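You operate a simulated robot arm through the tools that you are given. There is no shell and no other tool.

Carry out the task below with a simulated two-armed robot. There is one attempt and no reset: what you move stays moved.

TASK
Grade the rim of the little green bowl on the rim test stand.
Fine: switch RIM TEST on, squeeze the bowl in the seat, press the key for its grade (20 N or more is FIRM); the bowl stays in the seat; grey knob, slider and the other two bowls stay.

Only the result counts: the job must be done as asked and must still hold three seconds after the hand-in. Knocking over, shifting, dropping, spilling or breaking anything else fails it.

THE ROBOT
Two 6-joint arms with two-finger parallel grippers on one trunk that stands fixed in place. Base frame: the origin is at the foot of the trunk, x ahead of it, y to its left, z up; the work surface is at about z = 0.862. Readings come in m, degrees, newtons and seconds.
The left shoulder is at [0.08, 0.216, 1.61], the right one opposite. With the tool pointing down near the work surface each hand reaches from about 0.1 to 0.68 m from the base axis, measured 20 degrees to its own side. Payload 3.43 kg a hand.
The TCP of each hand is the grasp point between the finger pads, 0.03 m short of the fingertips. In the tool frame z runs along the fingers and y along their closing line. The gripper opens to 0.094 m. The fingers are 0.028 m wide and 0.01 m thick; the gripper's body (0.05 by 0.096 m) begins 0.055 m behind the TCP.
Orientation is told as [roll, pitch, yaw] about the base's x, y, z axes, in that order, counted from this pose: with the fingers straight down and closing along the base's y, the tool's x points along the base's -x, its y along +y and its z along -z.

THE INTERFACE
- The arms move only by the tool arm_command. It takes "left_moves", "right_moves" or both (then of equal length, played together; a hand with none holds still); each is a list that holds one entry, the list of rows, each a list of 7 numbers: the shift along the tool's x, y, z in units of 30 mm (1.0 is 30 mm), then the turn, a rotation vector about the tool's x, y, z in units of 4 degrees (1.0 is 4 degrees), then the opening, from 0 (shut) to 1 (fully open). In form: [[[dx, dy, dz, rx, ry, rz, fingers], ...]]. A call has 1 to 20 rows; each row shifts and turns the commanded pose from where the row before left it, along the tool's axes as they then stand. A call with a number of a shift or a turn outside -1 to 1 is refused whole. A row lasts 0.2 s, in which the tool goes at most 0.05 m and 8.6 degrees; a call with a longer step from one row to the next is refused whole, and so is a gripper value outside its range. Where a pose cannot be reached the arm comes as near as it can. A force on the tool above 90 N (or 10 N above the force at the start of the call, whichever is more), or a blocked arm, ends the call early, and 0.2 s more pass. Each finger travels about 0.072 m/s and halts on what it meets, pressing with about 39 N; the grip force reading is that of the motor and also rises with nothing between the fingers. The clock runs only during rows and for 0.2 s after the last one: add rows that do not move to give the fingers time. The reply holds the time, the measured pose of the TCP, the force on the tool along the base axes, the opening and the grip force, in the units named above and with some noise, with the torque about the TCP (base axes, N m) and any sound that the robot's microphone picked up, and new pictures: "views" is both (left out), scene, wrist or none (wrist: the cameras of the hands that moved).
- Cameras (640 x 400 px; columns grow to the right, rows downward): "scene" is now at [0.1013, -0.0119, 1.7596]; the picture's right is [-0.17, -0.99, 0.00], its down [-0.79, 0.14, -0.59] and it looks along [0.58, -0.10, -0.81] (base axes); focal length 336 px, centre (320, 200). "left" rides on the left gripper at [0.076, -0.014, -0.103] in its tool frame; the picture's right is [0.18, 0.98, 0.00], its down [-0.75, 0.14, -0.64] and it looks along [-0.63, 0.12, 0.77] (tool axes); focal length 243 px, centre (320, 200). "right" rides on the right gripper at [0.076, 0.014, -0.102] in its tool frame; the picture's right is [-0.18, 0.98, 0.00], its down [-0.75, -0.14, -0.64] and it looks along [-0.63, -0.12, 0.77] (tool axes); focal length 243 px, centre (320, 200). There is no depth. A picture from a camera that has moved, and an enlarged one, comes with that camera's place and axes in the base frame and with its lens.
- move_column(by): slides the trunk up (or, below 0, down) by that many m; the arms and the scene camera ride with it, the base frame stays. It gives what a move gives, with no picture.
- turn_head(pan, tilt): turns the head with the scene camera to pan (to the left, within 86 degrees either way) and tilt (down, from -29 to 69), counted from straight ahead of the robot. It gives what a move gives, and a new picture of the scene camera.
- enlarge(camera, box): a new picture of the part [left, top, right, bottom] of that camera's present view, enlarged. No time passes.
- hand_in(): hands the job in; it is judged then, once.

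Nothing tells you positions but the pictures and the camera data. Unless the task says otherwise, let go and move clear before handing in.

The tools are called after "Request:" by a JSON object that holds its "method" and its "body". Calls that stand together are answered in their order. arm_command: Moves the arms, as the interface text tells. Its arguments: {"type":"object","properties":{"left_moves":{"type":"array"},"right_moves":{"type":"array"},"views":{"type":"string","enum":["both","scene","wrist","none"]}},"required":[]} The other tools are called the same way: move_column (by) slides the trunk up or down; turn_head (pan, tilt) turns the head that bears the scene camera; enlarge (camera, box) takes an enlarged picture of a part of a camera's view; hand_in () hands the job in.

At the start:

```text
time: 0.0
left_tcp_pos: [0.6219, 0.1413, 1.0873]
left_ee_rot: [0.0, 0.0, 0.0]
left_contact_force: [-0.6, -0.3, 0.3]
left_ft_torque: [0.0, 0.0, 0.02]
left_opening: 0.0942
left_grip_force: 0.0
right_tcp_pos: [0.5648, -0.2923, 1.0874]
right_ee_rot: [0.0, 0.0, 0.0]
right_contact_force: [0.8, 0.8, -0.8]
right_ft_torque: [0.05, 0.02, 0.03]
right_opening: 0.094
right_grip_force: 0.0
trunk travel left (down, up): [-0.84, 0.0]
head pan, tilt: [-9.7, 53.6]
```

scene: 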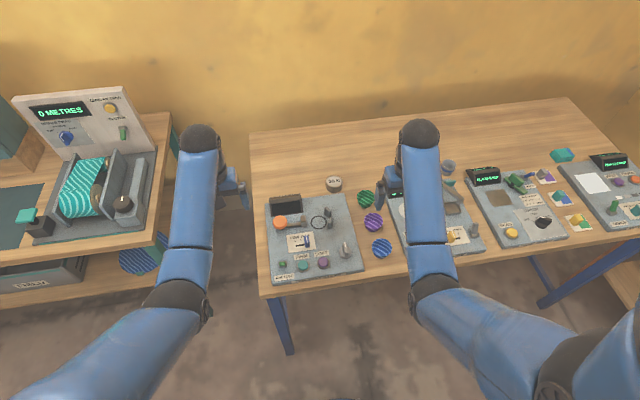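
right: 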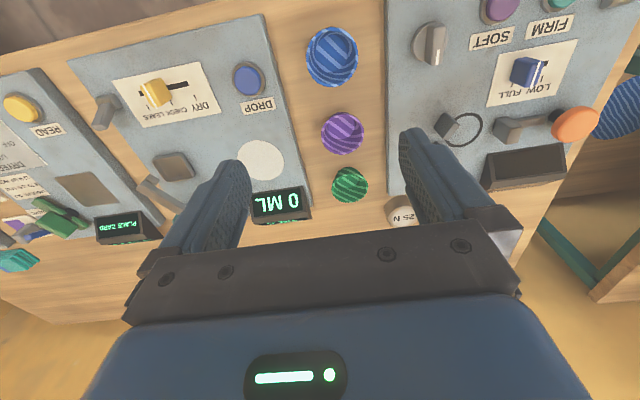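
left: 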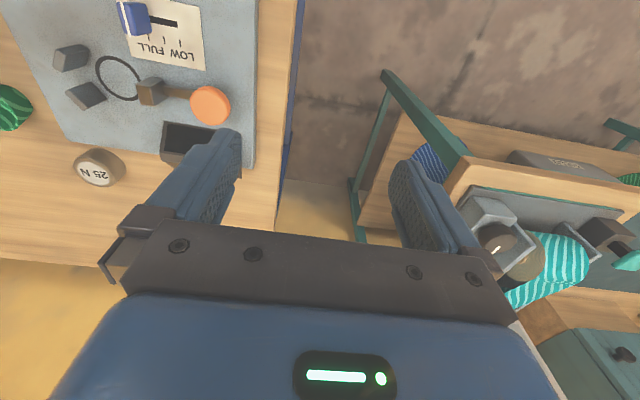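

I see a rim test stand (grey panel) in the middle-left of the right table, with three bowls (green, purple, blue) to its right. I'll enlarge the views to read the panel before moving.

Request:
{"method": "enlarge", "body": {"camera": "scene", "box": [250, 170, 410, 290]}}

Request:
{"method": "enlarge", "body": {"camera": "right", "box": [300, 0, 640, 230]}}

Request:
{"method": "enlarge", "body": {"camera": "left", "box": [0, 0, 300, 200]}}

```text
3.33 times, centred on (330, 230) of scene
camera zoom: at [0.1013, -0.0119, 1.7596], right [-0.17, -0.99, 0.0], down [-0.79, 0.14, -0.59], along [0.58, -0.1, -0.81], focal length 1118 px, centre (287, 100)
```

zoom: 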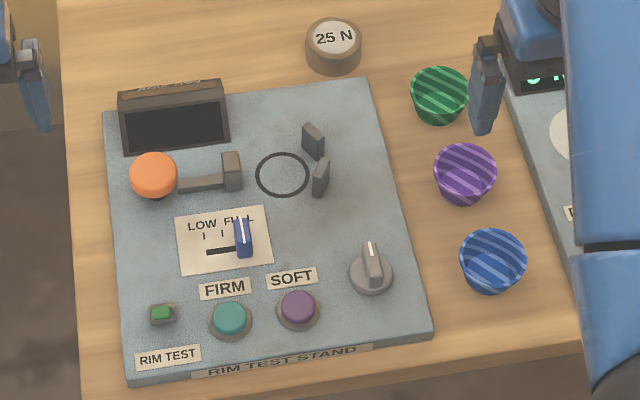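

```text
1.74 times, centred on (470, 115) of right
camera zoom: at [0.4875, -0.2795, 1.1915], right [0.18, 0.98, 0.0], down [0.75, -0.14, 0.64], along [0.63, -0.12, -0.77], focal length 422 px, centre (59, 348)
```

zoom: 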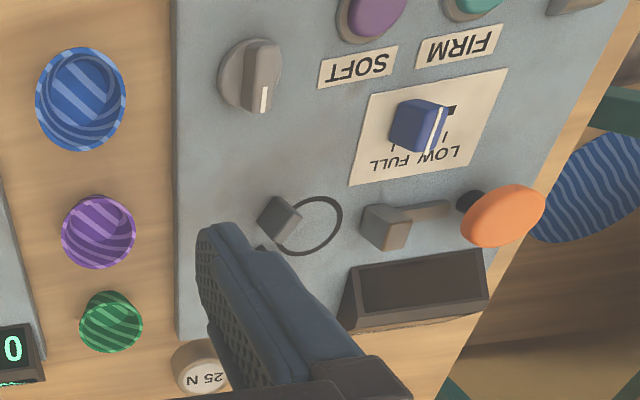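

```text
2.00 times, centred on (150, 100) of left
camera zoom: at [0.5465, 0.1264, 1.1898], right [-0.18, 0.98, 0.0], down [0.75, 0.14, 0.64], along [0.63, 0.12, -0.77], focal length 485 px, centre (660, 400)
```

zoom: 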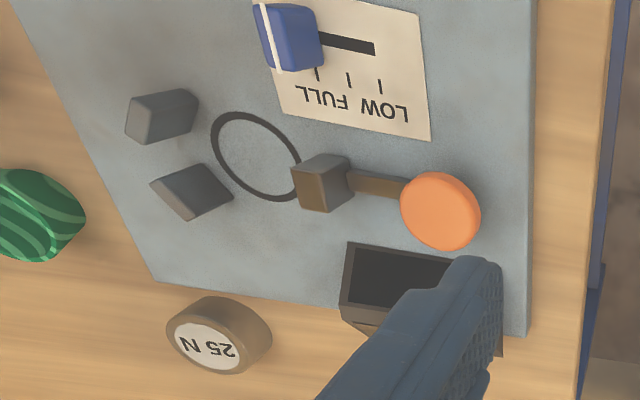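

The stand sits at about x 0.49–0.72, y −0.17–0.05; the green bowl is at about (0.715, −0.265), the seat ring at (0.65, −0.10), and the orange pusher at (0.65, 0.015). I'll move the left hand to a better viewpoint over the stand's near edge, staying high.

Request:
{"method": "arm_command", "body": {"left_moves": [[[0.8, -0.8, 0, 0, 0, 0, 1], [0.8, -0.8, 0, 0, 0, 0, 1], [0.8, -0.8, 0, 0, 0, 0, 1], [0.8, -0.8, 0, 0, 0, 0, 1], [0.8, -0.8, 0, 0, 0, 0, 1], [0, 0, 0, 0, 0, 0, 1]]], "views": "both"}}

```text
time: 1.4
left_tcp_pos: [0.5044, 0.0196, 1.0799]
left_ee_rot: [0.1, -0.1, 0.1]
left_contact_force: [0.0, -0.1, -0.1]
left_ft_torque: [0.01, -0.04, 0.0]
left_opening: 0.0941
left_grip_force: 0.0
left hand out of reach, approached as far as the arm can: row 5
right_tcp_pos: [0.5642, -0.294, 1.0885]
right_ee_rot: [0.0, 0.0, -0.1]
right_contact_force: [0.3, -0.2, 0.1]
right_ft_torque: [0.0, -0.01, -0.01]
right_opening: 0.094
right_grip_force: 0.1
trunk travel left (down, up): [-0.84, 0.0]
head pan, tilt: [-9.7, 53.6]
camera scene: at [0.1015, -0.0119, 1.7596], right [-0.17, -0.99, 0.0], down [-0.79, 0.14, -0.59], along [0.58, -0.1, -0.81], focal length 336 px, centre (320, 200)
camera left: at [0.428, 0.0058, 1.1816], right [-0.19, 0.98, 0.0], down [0.75, 0.14, 0.64], along [0.63, 0.12, -0.77], focal length 243 px, centre (320, 200)
```

scene: 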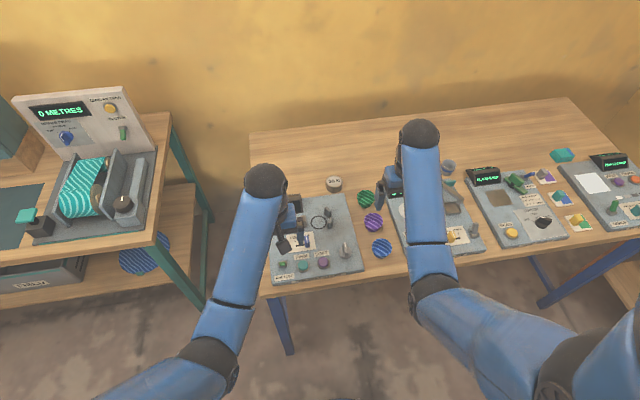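
left: 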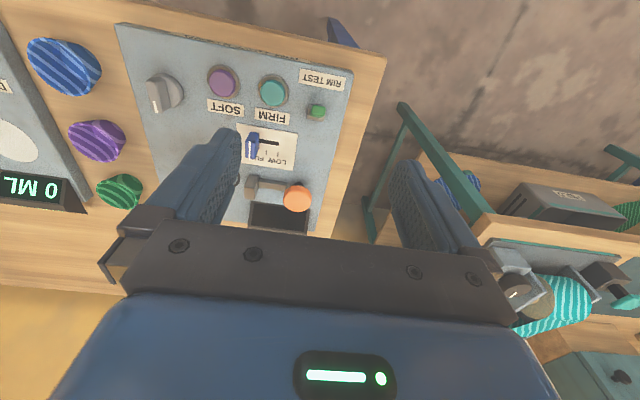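

The left hand now hovers near (0.50, 0.02), and its camera shows the whole panel upside-down. I'll enlarge to understand the orange pusher and switch.

Request:
{"method": "enlarge", "body": {"camera": "left", "box": [200, 50, 380, 240]}}

Request:
{"method": "enlarge", "body": {"camera": "scene", "box": [300, 160, 400, 230]}}

Request:
{"method": "enlarge", "body": {"camera": "right", "box": [440, 60, 620, 200]}}

```text
2.11 times, centred on (290, 145) of left
camera zoom: at [0.428, 0.0058, 1.1816], right [-0.19, 0.98, 0.0], down [0.75, 0.14, 0.64], along [0.63, 0.12, -0.77], focal length 511 px, centre (383, 316)
```

zoom: 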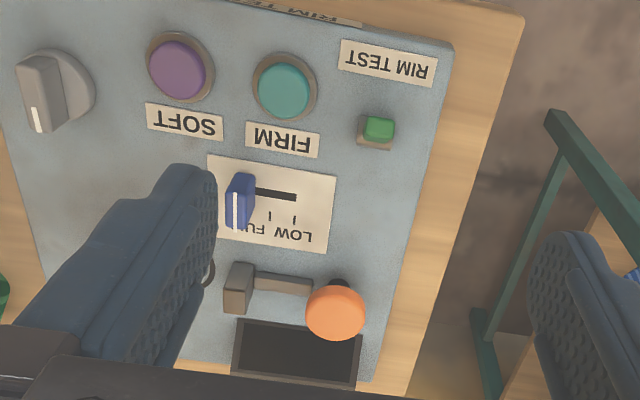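

```text
5.71 times, centred on (350, 195) of scene
camera zoom: at [0.1015, -0.0119, 1.7596], right [-0.17, -0.99, 0.0], down [-0.79, 0.14, -0.59], along [0.58, -0.1, -0.81], focal length 1917 px, centre (149, 229)
```

zoom: 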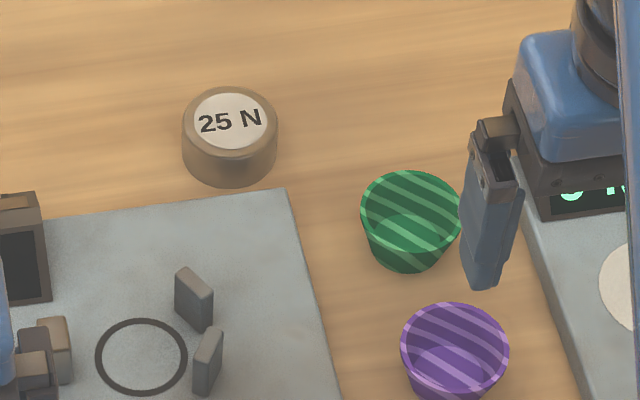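

```text
2.86 times, centred on (530, 130) of right
camera zoom: at [0.4876, -0.2795, 1.1914], right [0.18, 0.98, 0.0], down [0.75, -0.14, 0.64], along [0.63, -0.12, -0.77], focal length 693 px, centre (-280, 400)
```

zoom: 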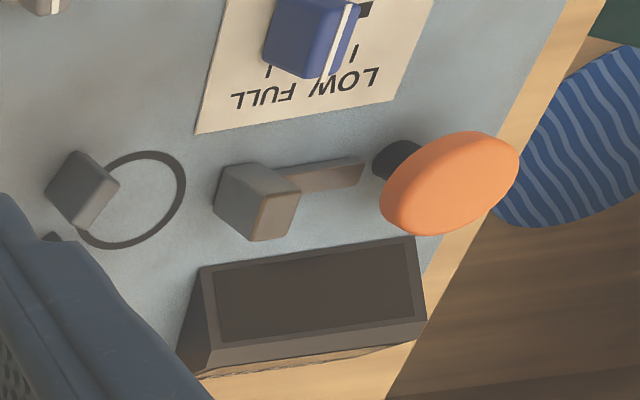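

The orange part is a mushroom-type press knob on a short post (about (0.668, 0.016, z 0.895)), linked to a jaw that squeezes toward the two stops. The green bowl is at the reach limit, so I'll raise both hands and then lower the trunk.

Request:
{"method": "arm_command", "body": {"left_moves": [[[-0.5, 0.6, -1, 0, 0, 0, 1], [-0.5, 0.6, -1, 0, 0, 0, 1], [-0.5, 0.6, -1, 0, 0, 0, 1], [-0.5, 0.6, -1, 0, 0, 0, 1], [-0.5, 0.6, -1, 0, 0, 0, 1], [-0.5, 0.6, -1, 0, 0, 0, 1], [0, 0, 0, 0, 0, 0, 1]]], "right_moves": [[[0, 0, -1, 0, 0, 0, 1], [0, 0, -1, 0, 0, 0, 1], [0, 0, -1, 0, 0, 0, 1], [0, 0, -1, 0, 0, 0, 1], [0, 0, -1, 0, 0, 0, 1], [0, 0, -1, 0, 0, 0, 1], [0, 0, 0, 0, 0, 0, 1]]], "views": "scene"}}

```text
time: 3.0
left_tcp_pos: [0.6565, 0.1098, 1.1771]
left_ee_rot: [-0.1, -0.1, 0.0]
left_contact_force: [-0.1, 0.1, -0.6]
left_ft_torque: [0.06, -0.02, 0.01]
left_opening: 0.0939
left_grip_force: 0.0
left hand out of reach, approached as far as the arm can: row 1, 2, 3, 4, 5, 6
right_tcp_pos: [0.6505, -0.3061, 1.1657]
right_ee_rot: [0.0, 0.0, 0.0]
right_contact_force: [-0.2, 0.9, -1.1]
right_ft_torque: [0.01, 0.01, 0.02]
right_opening: 0.0942
right_grip_force: 0.1
right hand out of reach, approached as far as the arm can: row 1, 2, 3, 4, 5, 6
trunk travel left (down, up): [-0.84, 0.0]
head pan, tilt: [-9.7, 53.6]
camera scene: at [0.101, -0.012, 1.7596], right [-0.17, -0.99, 0.0], down [-0.79, 0.14, -0.59], along [0.58, -0.1, -0.8], focal length 336 px, centre (320, 200)
```

scene: 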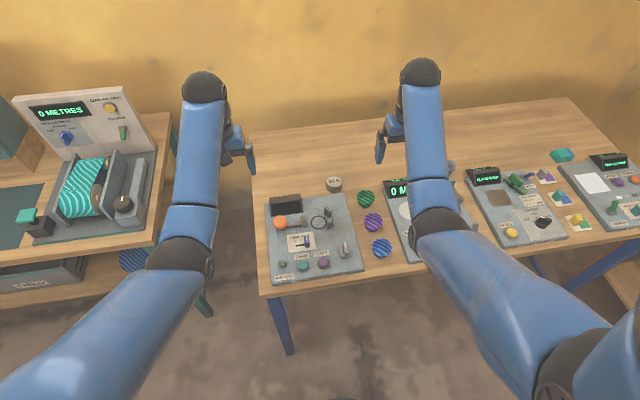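

Both hands are raised to about z 1.17 at x 0.65, at the inner edge of their reach. Lowering the trunk by 0.15 will bring them to about 1.02, still clear of everything, and extend their reach.

Request:
{"method": "move_column", "body": {"by": -0.15}}

Request:
{"method": "arm_command", "body": {"left_moves": [[[0, 0, 0, 0, 0, 0, 1]]], "right_moves": [[[0, 0, 0, 0, 0, 0, 1]]], "views": "both"}}

```text
time: 4.8
left_tcp_pos: [0.6569, 0.1086, 1.0277]
left_ee_rot: [0.0, -0.1, 0.0]
left_contact_force: [-0.5, 0.6, -0.6]
left_ft_torque: [0.0, -0.01, -0.01]
left_opening: 0.0939
left_grip_force: 0.0
right_tcp_pos: [0.6509, -0.307, 1.0155]
right_ee_rot: [0.0, 0.0, 0.0]
right_contact_force: [0.8, 0.5, 0.0]
right_ft_torque: [0.04, 0.04, 0.0]
right_opening: 0.0939
right_grip_force: 0.0
trunk travel left (down, up): [-0.69, 0.15]
head pan, tilt: [-9.7, 53.6]
```

```text
time: 5.2
left_tcp_pos: [0.6582, 0.1088, 1.0259]
left_ee_rot: [0.0, -0.1, -0.1]
left_contact_force: [-0.2, 0.2, 0.0]
left_ft_torque: [0.0, 0.0, -0.04]
left_opening: 0.0938
left_grip_force: 0.0
right_tcp_pos: [0.6508, -0.3069, 1.0146]
right_ee_rot: [0.0, 0.0, 0.0]
right_contact_force: [-0.3, 0.8, -0.3]
right_ft_torque: [0.01, 0.04, -0.03]
right_opening: 0.0941
right_grip_force: 0.0
trunk travel left (down, up): [-0.69, 0.15]
head pan, tilt: [-9.7, 53.6]
camera scene: at [0.1016, -0.0119, 1.6096], right [-0.17, -0.99, 0.0], down [-0.79, 0.14, -0.59], along [0.58, -0.1, -0.81], focal length 336 px, centre (320, 200)
camera right: at [0.5733, -0.2934, 1.1186], right [0.18, 0.98, 0.0], down [0.75, -0.14, 0.64], along [0.63, -0.12, -0.77], focal length 243 px, centre (320, 200)
camera left: at [0.5811, 0.094, 1.128], right [-0.18, 0.98, 0.0], down [0.75, 0.14, 0.64], along [0.63, 0.12, -0.77], focal length 243 px, centre (320, 200)
```

scene: 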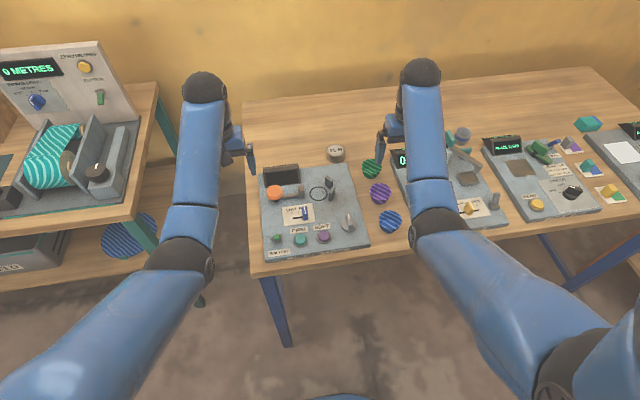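
right: 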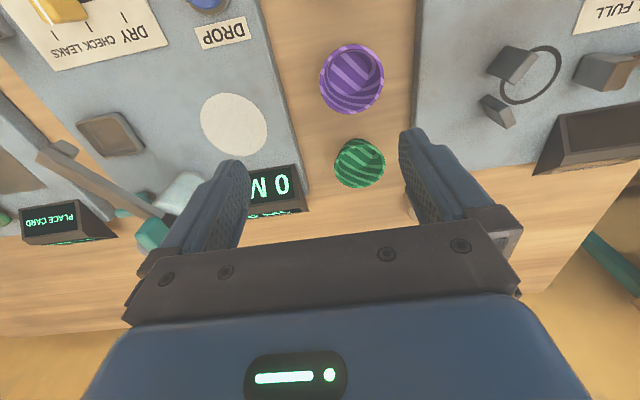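
left: 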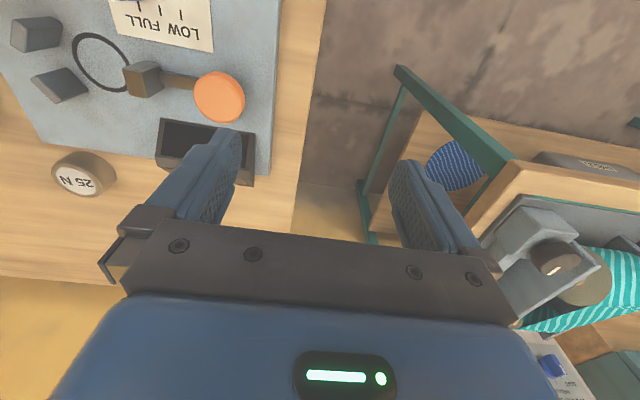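

The column is down and both views are clear. I'll enlarge the right camera on the green bowl and the scene on the stand to refine positions.

Request:
{"method": "enlarge", "body": {"camera": "right", "box": [280, 30, 440, 210]}}

Request:
{"method": "enlarge", "body": {"camera": "scene", "box": [255, 130, 415, 260]}}

Request:
{"method": "enlarge", "body": {"camera": "left", "box": [0, 0, 260, 200]}}

```text
2.22 times, centred on (360, 120) of right
camera zoom: at [0.5733, -0.2934, 1.1186], right [0.18, 0.98, 0.0], down [0.75, -0.14, 0.64], along [0.63, -0.12, -0.77], focal length 539 px, centre (231, 378)
```

zoom: 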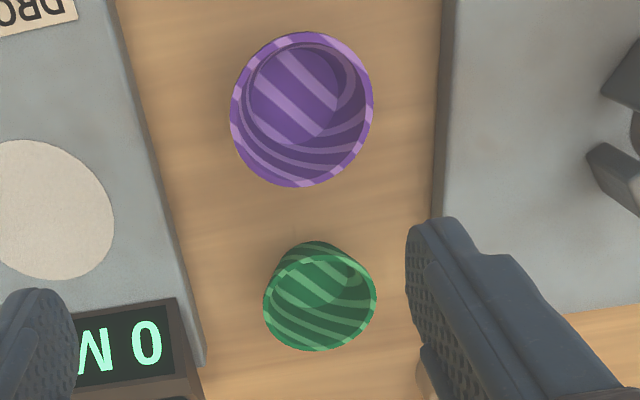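

```text
3.08 times, centred on (335, 195) of scene
camera zoom: at [0.1016, -0.0119, 1.6096], right [-0.17, -0.99, 0.0], down [-0.79, 0.14, -0.59], along [0.58, -0.1, -0.81], focal length 1032 px, centre (274, 215)
```

zoom: 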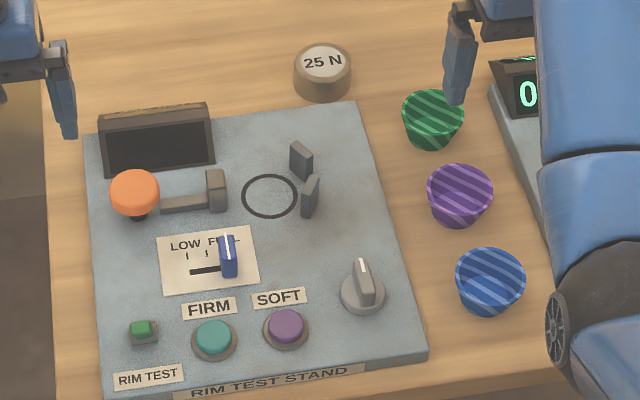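

```text
2.00 times, centred on (130, 100) of left
camera zoom: at [0.5811, 0.094, 1.128], right [-0.18, 0.98, 0.0], down [0.75, 0.14, 0.64], along [0.63, 0.12, -0.77], focal length 485 px, centre (700, 400)
```

zoom: 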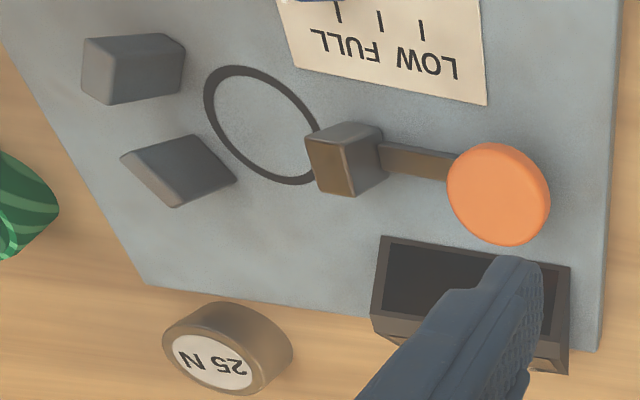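

Triangulation puts the ring near (0.667, −0.104) and the green bowl near (0.725, −0.273), with the panel and table a bit lower than I first guessed. Next I'll turn the right hand 90° so its fingers close along x, to fit between the seat's jaw and stops, and shift the left hand aside.

Request:
{"method": "arm_command", "body": {"right_moves": [[[0, 0, 0, 0, 0, -1, 1], [0, 0, 0, 0, 0, -1, 1], [0, 0, 0, 0, 0, -1, 1], [0, 0, 0, 0, 0, -1, 1], [0, 0, 0, 0, 0, -1, 1], [0, 0, 0, 0, 0, -1, 1], [0, 0, 0, 0, 0, -1, 1], [0, 0, 0, 0, 0, -1, 1], [0, 0, 0, 0, 0, -1, 1], [0, 0, 0, 0, 0, -1, 1], [0, 0, 0, 0, 0, -1, 1], [0, 0, 0, 0, 0, -1, 1], [0, 0, 0, 0, 0, -1, 1], [0, 0, 0, 0, 0, -1, 1], [0, 0, 0, 0, 0, -1, 1], [0, 0, 0, 0, 0, -1, 1], [0, 0, 0, 0, 0, -1, 1], [0, 0, 0, 0, 0, -1, 1], [0, 0, 0, 0, 0, -1, 1], [0, 0, 0, 0, 0, -1, 1]]], "left_moves": [[[0, 1, 0, 0, 0, 0, 1], [0, 1, 0, 0, 0, 0, 1], [0, 0, 0, 0, 0, 0, 1], [0, 0, 0, 0, 0, 0, 1], [0, 0, 0, 0, 0, 0, 1], [0, 0, 0, 0, 0, 0, 1], [0, 0, 0, 0, 0, 0, 1], [0, 0, 0, 0, 0, 0, 1], [0, 0, 0, 0, 0, 0, 1], [0, 0, 0, 0, 0, 0, 1], [0, 0, 0, 0, 0, 0, 1], [0, 0, 0, 0, 0, 0, 1], [0, 0, 0, 0, 0, 0, 1], [0, 0, 0, 0, 0, 0, 1], [0, 0, 0, 0, 0, 0, 1], [0, 0, 0, 0, 0, 0, 1], [0, 0, 0, 0, 0, 0, 1], [0, 0, 0, 0, 0, 0, 1], [0, 0, 0, 0, 0, 0, 1], [0, 0, 0, 0, 0, 0, 1]]], "views": "both"}}

```text
time: 9.3
left_tcp_pos: [0.6608, 0.1666, 1.0232]
left_ee_rot: [0.0, -0.1, 0.0]
left_contact_force: [0.5, -0.3, 0.6]
left_ft_torque: [-0.01, 0.04, -0.03]
left_opening: 0.0942
left_grip_force: 0.0
left hand out of reach, approached as far as the arm can: row 1, 2
right_tcp_pos: [0.6509, -0.307, 1.0144]
right_ee_rot: [-0.1, 0.0, 80.0]
right_contact_force: [-0.7, -0.7, 0.4]
right_ft_torque: [-0.02, 0.0, 0.02]
right_opening: 0.0939
right_grip_force: 0.1
trunk travel left (down, up): [-0.69, 0.15]
head pan, tilt: [-9.7, 53.6]
camera scene: at [0.1014, -0.0119, 1.6096], right [-0.17, -0.99, 0.0], down [-0.79, 0.14, -0.59], along [0.58, -0.1, -0.81], focal length 336 px, centre (320, 200)
camera right: at [0.6226, -0.3803, 1.1186], right [-0.94, 0.35, 0.0], down [0.27, 0.72, 0.64], along [0.23, 0.6, -0.77], focal length 243 px, centre (320, 200)
camera left: at [0.5854, 0.1534, 1.1239], right [-0.18, 0.98, 0.0], down [0.75, 0.14, 0.64], along [0.63, 0.12, -0.77], focal length 243 px, centre (320, 200)
```

scene: 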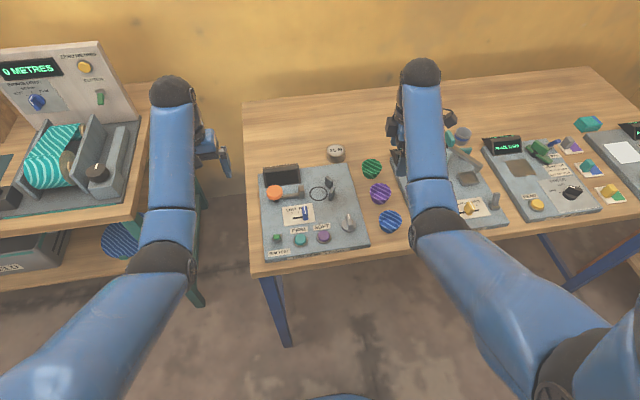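
right: 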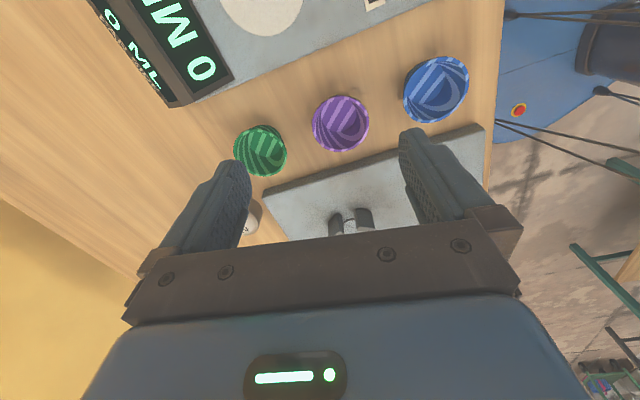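
left: 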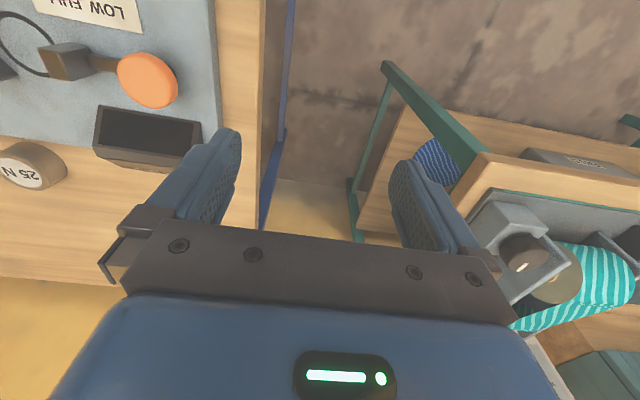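

The right hand has turned 80° with no trouble. I'll finish the turn and shift it above the green bowl, staying high.

Request:
{"method": "arm_command", "body": {"right_moves": [[[0, 0, 0, 0, 0, -1, 1], [0, 0, 0, 0, 0, -1, 1], [0, 0, 0, 0, 0, -0.5, 1], [-0.378, -0.822, 0, 0, 0, 0, 1], [-0.378, -0.822, 0, 0, 0, 0, 1], [-0.378, -0.822, 0, 0, 0, 0, 1], [0, 0, 0, 0, 0, 0, 1]]], "views": "both"}}

Request:
{"method": "enlarge", "body": {"camera": "right", "box": [240, 60, 440, 200]}}

Request:
{"method": "enlarge", "body": {"camera": "scene", "box": [320, 100, 440, 240]}}

```text
time: 10.9
left_tcp_pos: [0.662, 0.1677, 1.0224]
left_ee_rot: [0.0, -0.2, -0.1]
left_contact_force: [0.2, 0.3, 1.2]
left_ft_torque: [0.02, 0.01, -0.02]
left_opening: 0.0938
left_grip_force: 0.1
right_tcp_pos: [0.7267, -0.2712, 1.0153]
right_ee_rot: [0.0, -0.1, 90.0]
right_contact_force: [0.5, -0.5, 0.5]
right_ft_torque: [0.01, 0.01, -0.01]
right_opening: 0.0941
right_grip_force: 0.1
trunk travel left (down, up): [-0.69, 0.15]
head pan, tilt: [-9.7, 53.6]
camera scene: at [0.1012, -0.012, 1.6096], right [-0.17, -0.99, 0.0], down [-0.79, 0.14, -0.59], along [0.58, -0.1, -0.81], focal length 336 px, centre (320, 200)
camera right: at [0.7097, -0.3485, 1.1183], right [-0.98, 0.18, 0.0], down [0.14, 0.75, 0.64], along [0.12, 0.63, -0.77], focal length 243 px, centre (320, 200)
```

scene: 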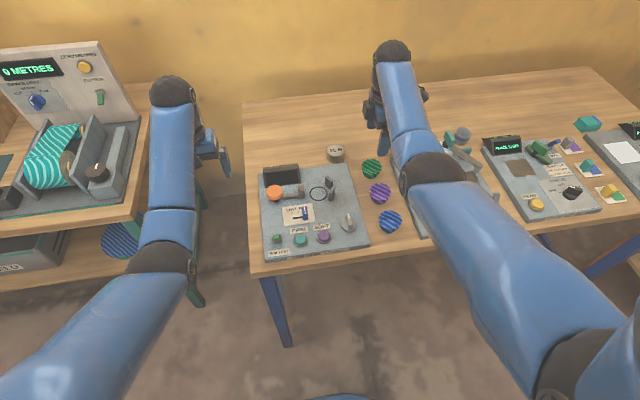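
right: 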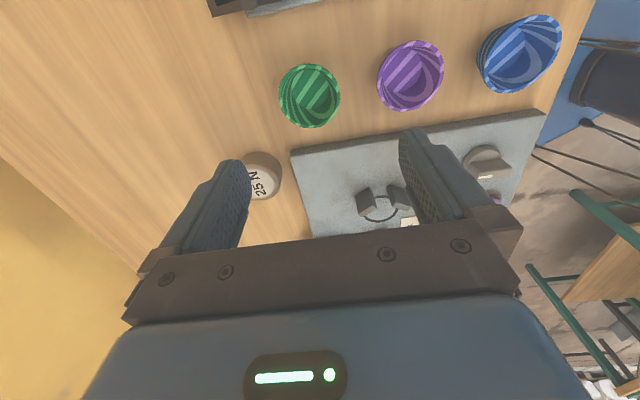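

```text
2.86 times, centred on (340, 130) of right
camera zoom: at [0.7097, -0.3485, 1.1183], right [-0.98, 0.18, 0.0], down [0.14, 0.75, 0.64], along [0.12, 0.63, -0.77], focal length 693 px, centre (263, 400)
```

zoom: 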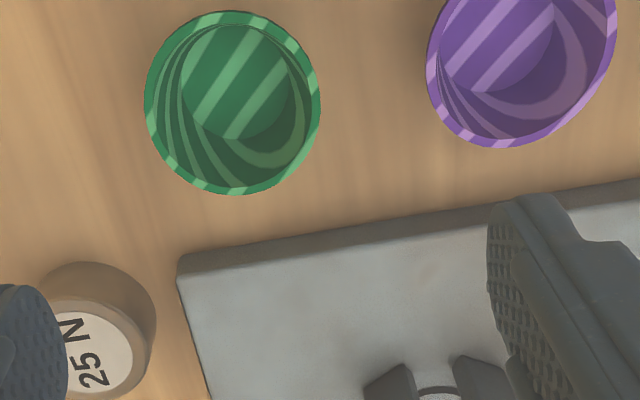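

```text
2.86 times, centred on (380, 170) of scene
camera zoom: at [0.1012, -0.012, 1.6096], right [-0.17, -0.99, 0.0], down [-0.79, 0.14, -0.59], along [0.58, -0.1, -0.81], focal length 959 px, centre (149, 286)
```

zoom: 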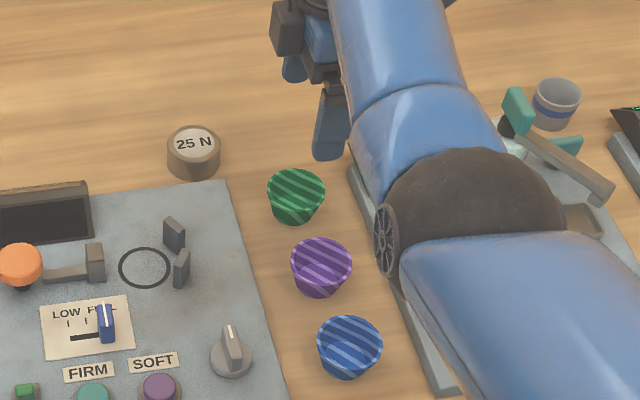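

The green bowl's rim is about 6 cm wide, centred near (0.734, −0.276) with rim height about 0.87–0.88. I'll centre over it and drop to about z 0.95 for a closer look.

Request:
{"method": "arm_command", "body": {"right_moves": [[[0.143, -0.3, 0, 0, 0, 0, 0.9], [0, 0, 0.72, 0, 0, 0, 0.9], [0, 0, 0.72, 0, 0, 0, 0.9], [0, 0, 0.72, 0, 0, 0, 0.9], [0, 0, 0, 0, 0, 0, 0.9]]], "views": "both"}}

Request:
{"method": "enlarge", "body": {"camera": "right", "box": [220, 40, 460, 210]}}

Request:
{"method": "enlarge", "body": {"camera": "scene", "box": [320, 120, 440, 220]}}

```text
time: 12.2
left_tcp_pos: [0.6619, 0.1672, 1.022]
left_ee_rot: [0.0, 0.0, 0.0]
left_contact_force: [-0.3, 0.1, 0.4]
left_ft_torque: [0.0, 0.03, -0.01]
left_opening: 0.094
left_grip_force: 0.0
right_tcp_pos: [0.7287, -0.2753, 0.9521]
right_ee_rot: [0.0, 0.1, 89.9]
right_contact_force: [0.4, -0.3, -0.4]
right_ft_torque: [-0.01, 0.02, 0.01]
right_opening: 0.0845
right_grip_force: 0.0
right hand out of reach, approached as far as the arm can: row 4
trunk travel left (down, up): [-0.69, 0.15]
head pan, tilt: [-9.7, 53.6]
camera scene: at [0.1013, -0.012, 1.6096], right [-0.17, -0.99, 0.0], down [-0.79, 0.14, -0.59], along [0.58, -0.1, -0.81], focal length 336 px, centre (320, 200)
camera right: at [0.7134, -0.3539, 1.0554], right [-0.98, 0.18, 0.0], down [0.14, 0.75, 0.64], along [0.12, 0.63, -0.77], focal length 243 px, centre (320, 200)
```

scene: 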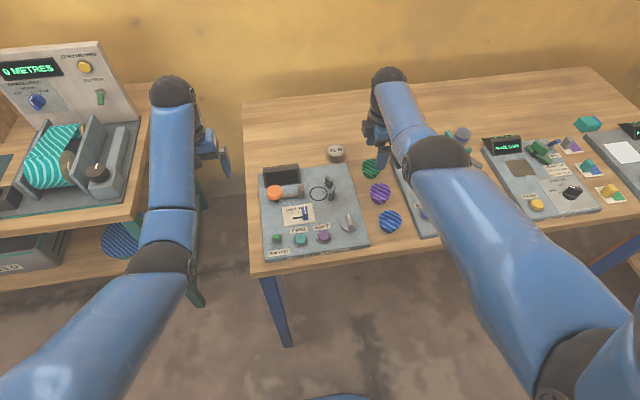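
right: 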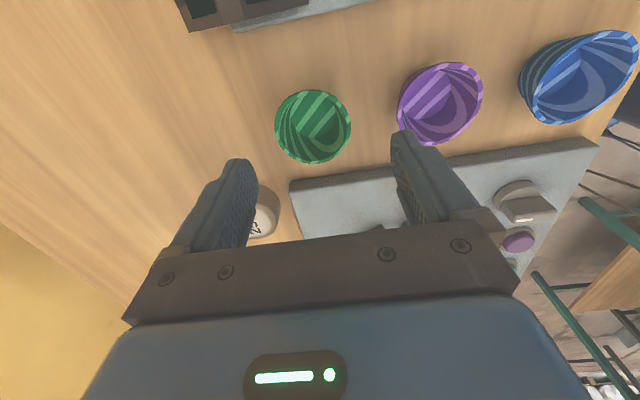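

```text
2.35 times, centred on (340, 125) of right
camera zoom: at [0.7134, -0.3539, 1.0554], right [-0.98, 0.18, 0.0], down [0.14, 0.75, 0.64], along [0.12, 0.63, -0.77], focal length 571 px, centre (273, 376)
```

zoom: 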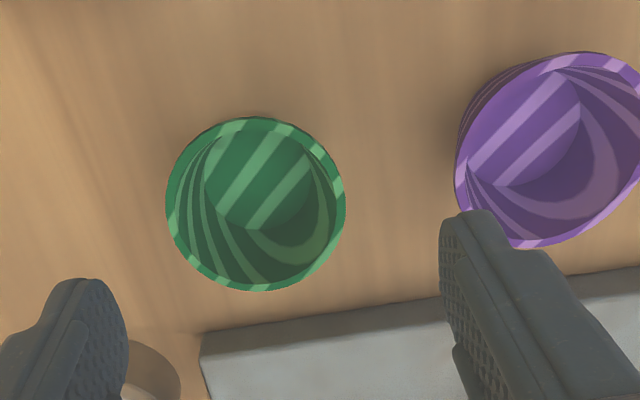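

```text
4.00 times, centred on (380, 170) of scene
camera zoom: at [0.1013, -0.012, 1.6096], right [-0.17, -0.99, 0.0], down [-0.79, 0.14, -0.59], along [0.58, -0.1, -0.81], focal length 1342 px, centre (80, 320)
```

zoom: 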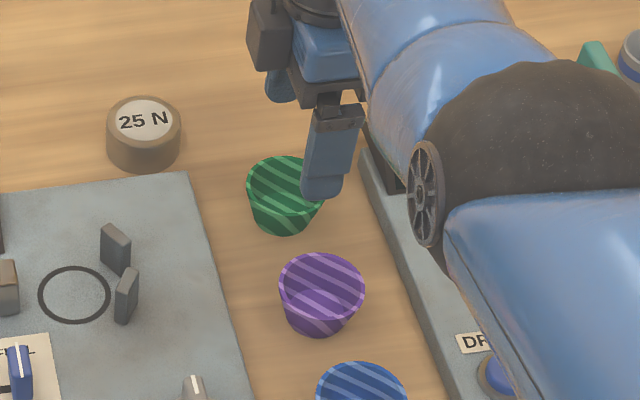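

The hand is nearly over the bowl, but it hit its reach limit about 7 mm short in x. I'll lift it, lower the trunk another 0.12 and re-check.

Request:
{"method": "arm_command", "body": {"right_moves": [[[0, 0, -0.82, 0, 0, 0, 0.9], [0, 0, -0.82, 0, 0, 0, 0.9], [0, 0, -0.82, 0, 0, 0, 0.9], [0, 0, -0.82, 0, 0, 0, 0.9], [0, 0, 0, 0, 0, 0, 0.9]]], "views": "none"}}

```text
time: 13.3
left_tcp_pos: [0.6624, 0.1669, 1.0206]
left_ee_rot: [0.1, -0.3, 0.1]
left_contact_force: [0.3, -0.5, 0.0]
left_ft_torque: [-0.03, 0.0, 0.03]
left_opening: 0.0938
left_grip_force: 0.1
right_tcp_pos: [0.7293, -0.276, 1.0504]
right_ee_rot: [0.0, 0.1, 90.0]
right_contact_force: [-1.1, -0.7, -0.1]
right_ft_torque: [0.0, 0.0, -0.02]
right_opening: 0.0846
right_grip_force: 0.0
trunk travel left (down, up): [-0.69, 0.15]
head pan, tilt: [-9.7, 53.6]
```

The hand rose cleanly to z 1.05. Lowering the trunk by 0.12 leaves it at about 0.93, with fingertips at about 0.90, just above the bowl rim.

Request:
{"method": "move_column", "body": {"by": -0.11}}

Request:
{"method": "arm_command", "body": {"right_moves": [[[0.0, -0.2, 0, 0, 0, 0, 0.9], [0, 0, 0, 0, 0, 0, 0.9]]], "views": "both"}}

Request:
{"method": "enlarge", "body": {"camera": "right", "box": [220, 40, 460, 210]}}

Request:
{"method": "enlarge", "body": {"camera": "scene", "box": [320, 90, 440, 190]}}

```text
time: 14.8
left_tcp_pos: [0.6598, 0.168, 0.9115]
left_ee_rot: [0.0, -0.1, 0.0]
left_contact_force: [0.4, 1.0, -0.1]
left_ft_torque: [0.0, 0.01, 0.01]
left_opening: 0.0941
left_grip_force: 0.1
right_tcp_pos: [0.7292, -0.2751, 0.9407]
right_ee_rot: [0.0, 0.0, 90.0]
right_contact_force: [0.1, 0.1, -0.8]
right_ft_torque: [-0.01, -0.02, 0.03]
right_opening: 0.0847
right_grip_force: 0.1
trunk travel left (down, up): [-0.58, 0.26]
head pan, tilt: [-9.7, 53.6]
```

```text
time: 15.4
left_tcp_pos: [0.6605, 0.1671, 0.9124]
left_ee_rot: [0.0, -0.1, 0.0]
left_contact_force: [0.4, 0.2, 0.0]
left_ft_torque: [0.01, 0.0, -0.01]
left_opening: 0.0938
left_grip_force: 0.1
right_tcp_pos: [0.7344, -0.2758, 0.9403]
right_ee_rot: [0.0, 0.0, 90.0]
right_contact_force: [1.2, -0.8, 0.1]
right_ft_torque: [-0.02, 0.01, 0.03]
right_opening: 0.0845
right_grip_force: 0.1
trunk travel left (down, up): [-0.58, 0.26]
head pan, tilt: [-9.7, 53.6]
camera scene: at [0.1013, -0.0119, 1.4996], right [-0.17, -0.99, 0.0], down [-0.79, 0.14, -0.59], along [0.58, -0.1, -0.81], focal length 336 px, centre (320, 200)
camera right: at [0.7205, -0.3526, 1.0446], right [-0.98, 0.18, 0.0], down [0.14, 0.75, 0.64], along [0.12, 0.63, -0.77], focal length 243 px, centre (320, 200)
```

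scene: 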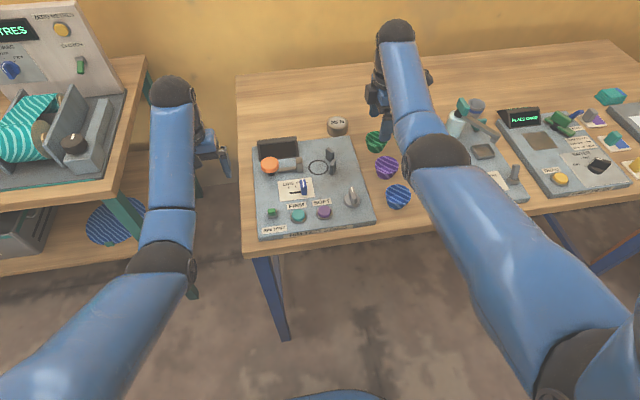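
right: 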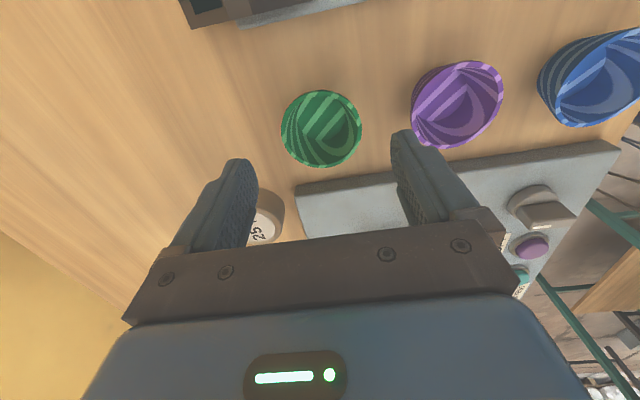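

```text
2.35 times, centred on (340, 125) of right
camera zoom: at [0.7205, -0.3526, 1.0446], right [-0.98, 0.18, 0.0], down [0.14, 0.75, 0.64], along [0.12, 0.63, -0.77], focal length 571 px, centre (273, 376)
```

zoom: 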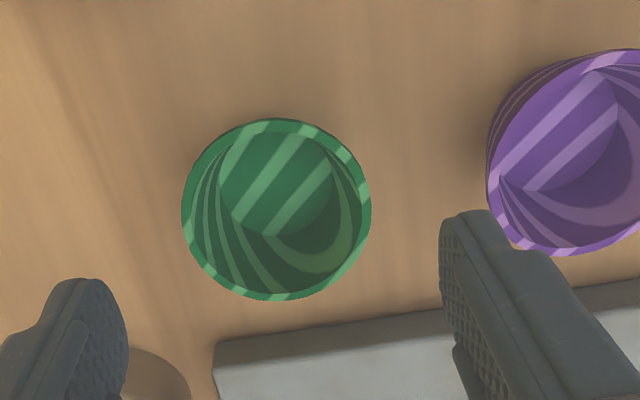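

```text
4.00 times, centred on (380, 140) of scene
camera zoom: at [0.1013, -0.0119, 1.4996], right [-0.17, -0.99, 0.0], down [-0.79, 0.14, -0.59], along [0.58, -0.1, -0.81], focal length 1342 px, centre (80, 440)
```

zoom: 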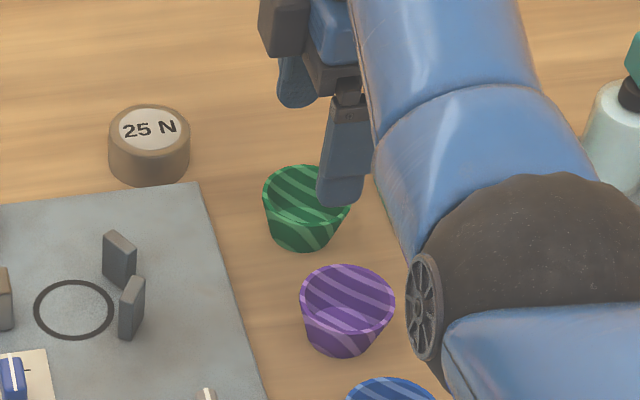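

The bowl is now within about 3 mm of the point between the fingers. I'll shift slightly in −y and descend around it in stages, watching the force.

Request:
{"method": "arm_command", "body": {"right_moves": [[[0.1, 0, 0.5, 0, 0, 0, 0.9], [0, 0, 0.5, 0, 0, 0, 0.9], [0, 0, 0.4, 0, 0, 0, 0.9], [0, 0, 0, 0, 0, 0, 0.9]]], "views": "both"}}

Request:
{"method": "enlarge", "body": {"camera": "right", "box": [220, 40, 460, 210]}}

Request:
{"method": "enlarge", "body": {"camera": "scene", "box": [320, 90, 440, 190]}}

```text
time: 16.4
left_tcp_pos: [0.6607, 0.1675, 0.9118]
left_ee_rot: [0.0, -0.2, -0.1]
left_contact_force: [0.6, -1.0, 0.8]
left_ft_torque: [-0.02, 0.02, 0.01]
left_opening: 0.094
left_grip_force: 0.1
right_tcp_pos: [0.7362, -0.2776, 0.8986]
right_ee_rot: [0.0, 0.0, 90.0]
right_contact_force: [0.8, -0.1, -0.2]
right_ft_torque: [0.01, 0.02, -0.01]
right_opening: 0.0848
right_grip_force: 0.0
trunk travel left (down, up): [-0.58, 0.26]
head pan, tilt: [-9.7, 53.6]
camera scene: at [0.1015, -0.0119, 1.4996], right [-0.17, -0.99, 0.0], down [-0.79, 0.14, -0.59], along [0.58, -0.1, -0.81], focal length 336 px, centre (320, 200)
camera right: at [0.7205, -0.3555, 1.002], right [-0.98, 0.18, 0.0], down [0.14, 0.75, 0.64], along [0.12, 0.63, -0.77], focal length 243 px, centre (320, 200)
```

scene: 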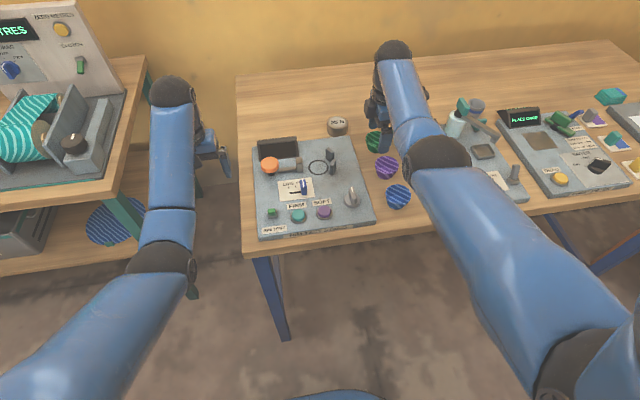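
right: 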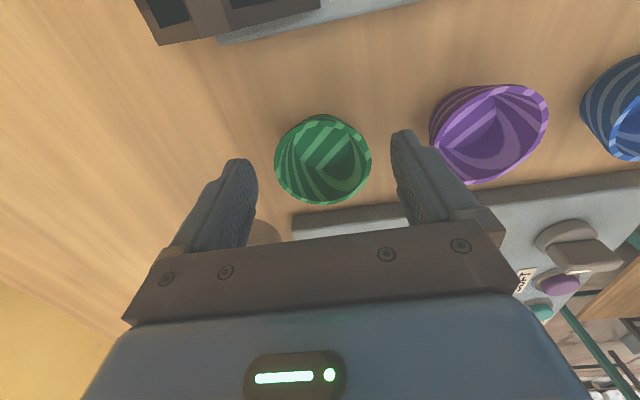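

```text
2.35 times, centred on (340, 125) of right
camera zoom: at [0.7205, -0.3555, 1.002], right [-0.98, 0.18, 0.0], down [0.14, 0.75, 0.64], along [0.12, 0.63, -0.77], focal length 571 px, centre (273, 376)
```

zoom: 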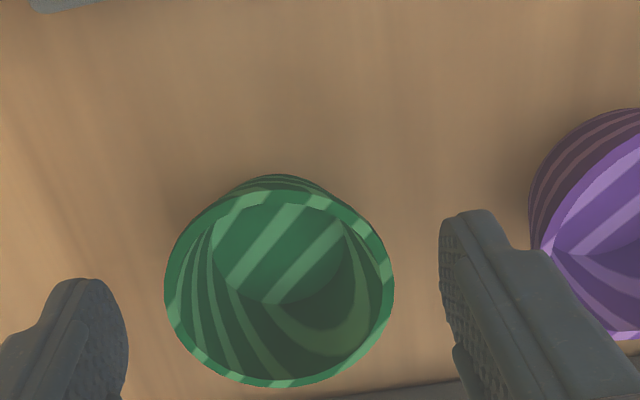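

```text
4.00 times, centred on (380, 140) of scene
camera zoom: at [0.1015, -0.0119, 1.4996], right [-0.17, -0.99, 0.0], down [-0.79, 0.14, -0.59], along [0.58, -0.1, -0.81], focal length 1342 px, centre (80, 440)
```

zoom: 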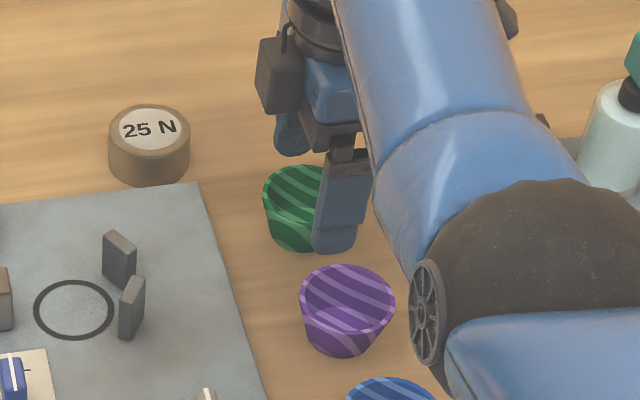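

The fingers straddle the bowl and it is centred to within about 2 mm; the rim is still near fingertip level. I'll descend about 14 mm more.

Request:
{"method": "arm_command", "body": {"right_moves": [[[0, 0, 0.23, 0, 0, 0, 0.9], [0, 0, 0.23, 0, 0, 0, 0.9], [0, 0, 0, 0, 0, 0, 0.9]]], "views": "wrist"}}

Request:
{"method": "enlarge", "body": {"camera": "right", "box": [220, 80, 460, 250]}}

Request:
{"method": "enlarge", "body": {"camera": "scene", "box": [350, 110, 430, 170]}}

```text
time: 17.2
left_tcp_pos: [0.6611, 0.1671, 0.9125]
left_ee_rot: [-0.1, -0.1, 0.1]
left_contact_force: [0.0, 1.2, 0.8]
left_ft_torque: [0.03, 0.0, 0.04]
left_opening: 0.0938
left_grip_force: 0.0
right_tcp_pos: [0.7354, -0.2797, 0.8857]
right_ee_rot: [0.0, 0.1, 90.0]
right_contact_force: [0.4, 0.4, -0.1]
right_ft_torque: [0.01, 0.0, 0.03]
right_opening: 0.0844
right_grip_force: 0.1
trunk travel left (down, up): [-0.58, 0.26]
head pan, tilt: [-9.7, 53.6]
camera right: at [0.7206, -0.3563, 0.9884], right [-0.98, 0.18, 0.0], down [0.14, 0.75, 0.64], along [0.12, 0.63, -0.77], focal length 243 px, centre (320, 200)
```

right: 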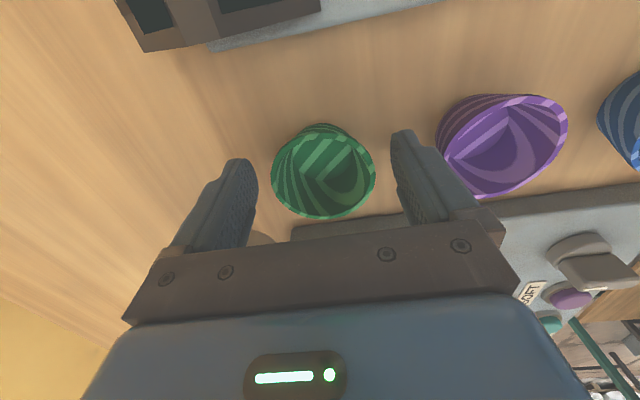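

```text
2.35 times, centred on (340, 165) of right
camera zoom: at [0.7206, -0.3563, 0.9884], right [-0.98, 0.18, 0.0], down [0.14, 0.75, 0.64], along [0.12, 0.63, -0.77], focal length 571 px, centre (273, 282)
```

zoom: 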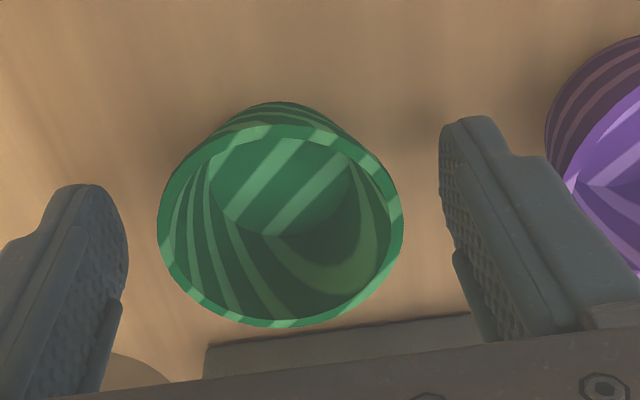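

```text
6.67 times, centred on (390, 140) of scene
camera zoom: at [0.1013, -0.0118, 1.4996], right [-0.17, -0.99, 0.0], down [-0.79, 0.14, -0.59], along [0.58, -0.1, -0.81], focal length 2237 px, centre (-147, 600)
```

zoom: 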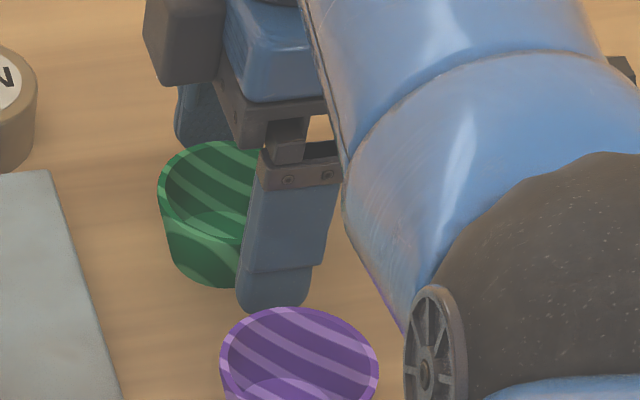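

There is still no contact at TCP 0.886, and the rim sits about 12 mm below the TCP, well within the pads, so this height is good. I'll close the fingers on the bowl.

Request:
{"method": "arm_command", "body": {"right_moves": [[[0, 0, 0.07, 0, 0, 0, 0.9], [0, 0, 0, 0, 0, 0, 0.75], [0, 0, 0, 0, 0, 0, 0.65], [0, 0, 0, 0, 0, 0, 0.6], [0, 0, 0, 0, 0, 0, 0.55], [0, 0, 0, 0, 0, 0, 0.5], [0, 0, 0, 0, 0, 0, 0.5]]], "views": "wrist"}}

Request:
{"method": "enlarge", "body": {"camera": "right", "box": [220, 80, 460, 250]}}

Request:
{"method": "enlarge", "body": {"camera": "scene", "box": [350, 110, 430, 170]}}

```text
time: 18.8
left_tcp_pos: [0.6617, 0.1672, 0.9117]
left_ee_rot: [0.1, -0.1, 0.0]
left_contact_force: [0.3, 0.3, -0.6]
left_ft_torque: [-0.03, 0.01, 0.03]
left_opening: 0.094
left_grip_force: 0.0
right_tcp_pos: [0.7363, -0.2785, 0.8827]
right_ee_rot: [0.1, -0.1, 90.0]
right_contact_force: [-0.1, 0.7, -0.1]
right_ft_torque: [0.0, -0.01, 0.0]
right_opening: 0.0586
right_grip_force: 13.8
trunk travel left (down, up): [-0.58, 0.26]
head pan, tilt: [-9.7, 53.6]
camera right: at [0.7205, -0.3562, 0.9867], right [-0.98, 0.18, 0.0], down [0.14, 0.75, 0.64], along [0.12, 0.63, -0.77], focal length 243 px, centre (320, 200)
```

right: 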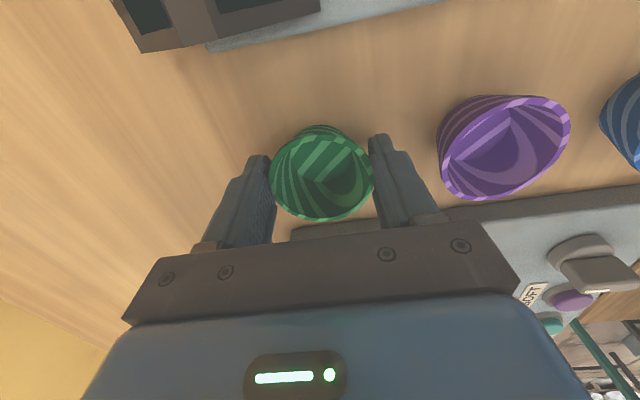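

```text
2.35 times, centred on (340, 165) of right
camera zoom: at [0.7205, -0.3562, 0.9867], right [-0.98, 0.18, 0.0], down [0.14, 0.75, 0.64], along [0.12, 0.63, -0.77], focal length 571 px, centre (273, 282)
```

zoom: 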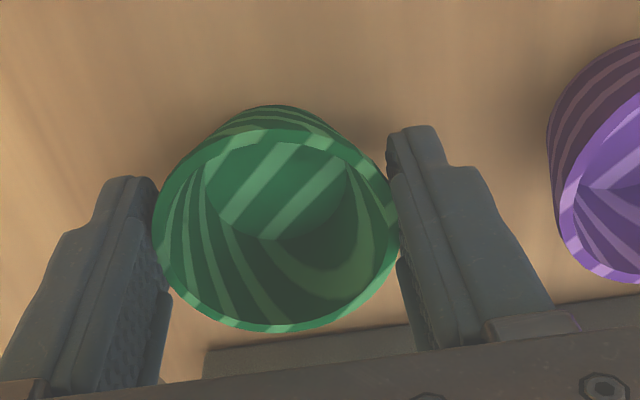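

```text
6.67 times, centred on (390, 140) of scene
camera zoom: at [0.1014, -0.0119, 1.4996], right [-0.17, -0.99, 0.0], down [-0.79, 0.14, -0.59], along [0.58, -0.1, -0.81], focal length 2237 px, centre (-147, 600)
```

zoom: 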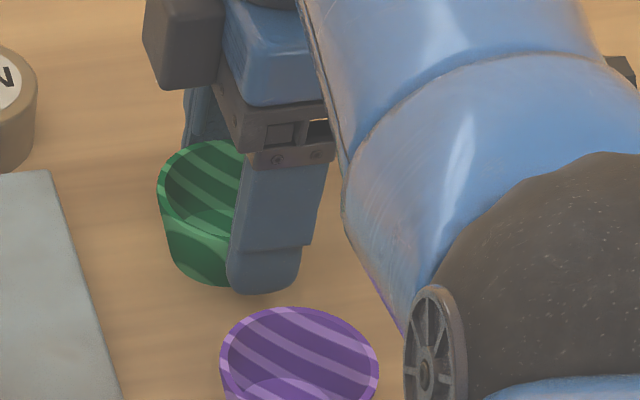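

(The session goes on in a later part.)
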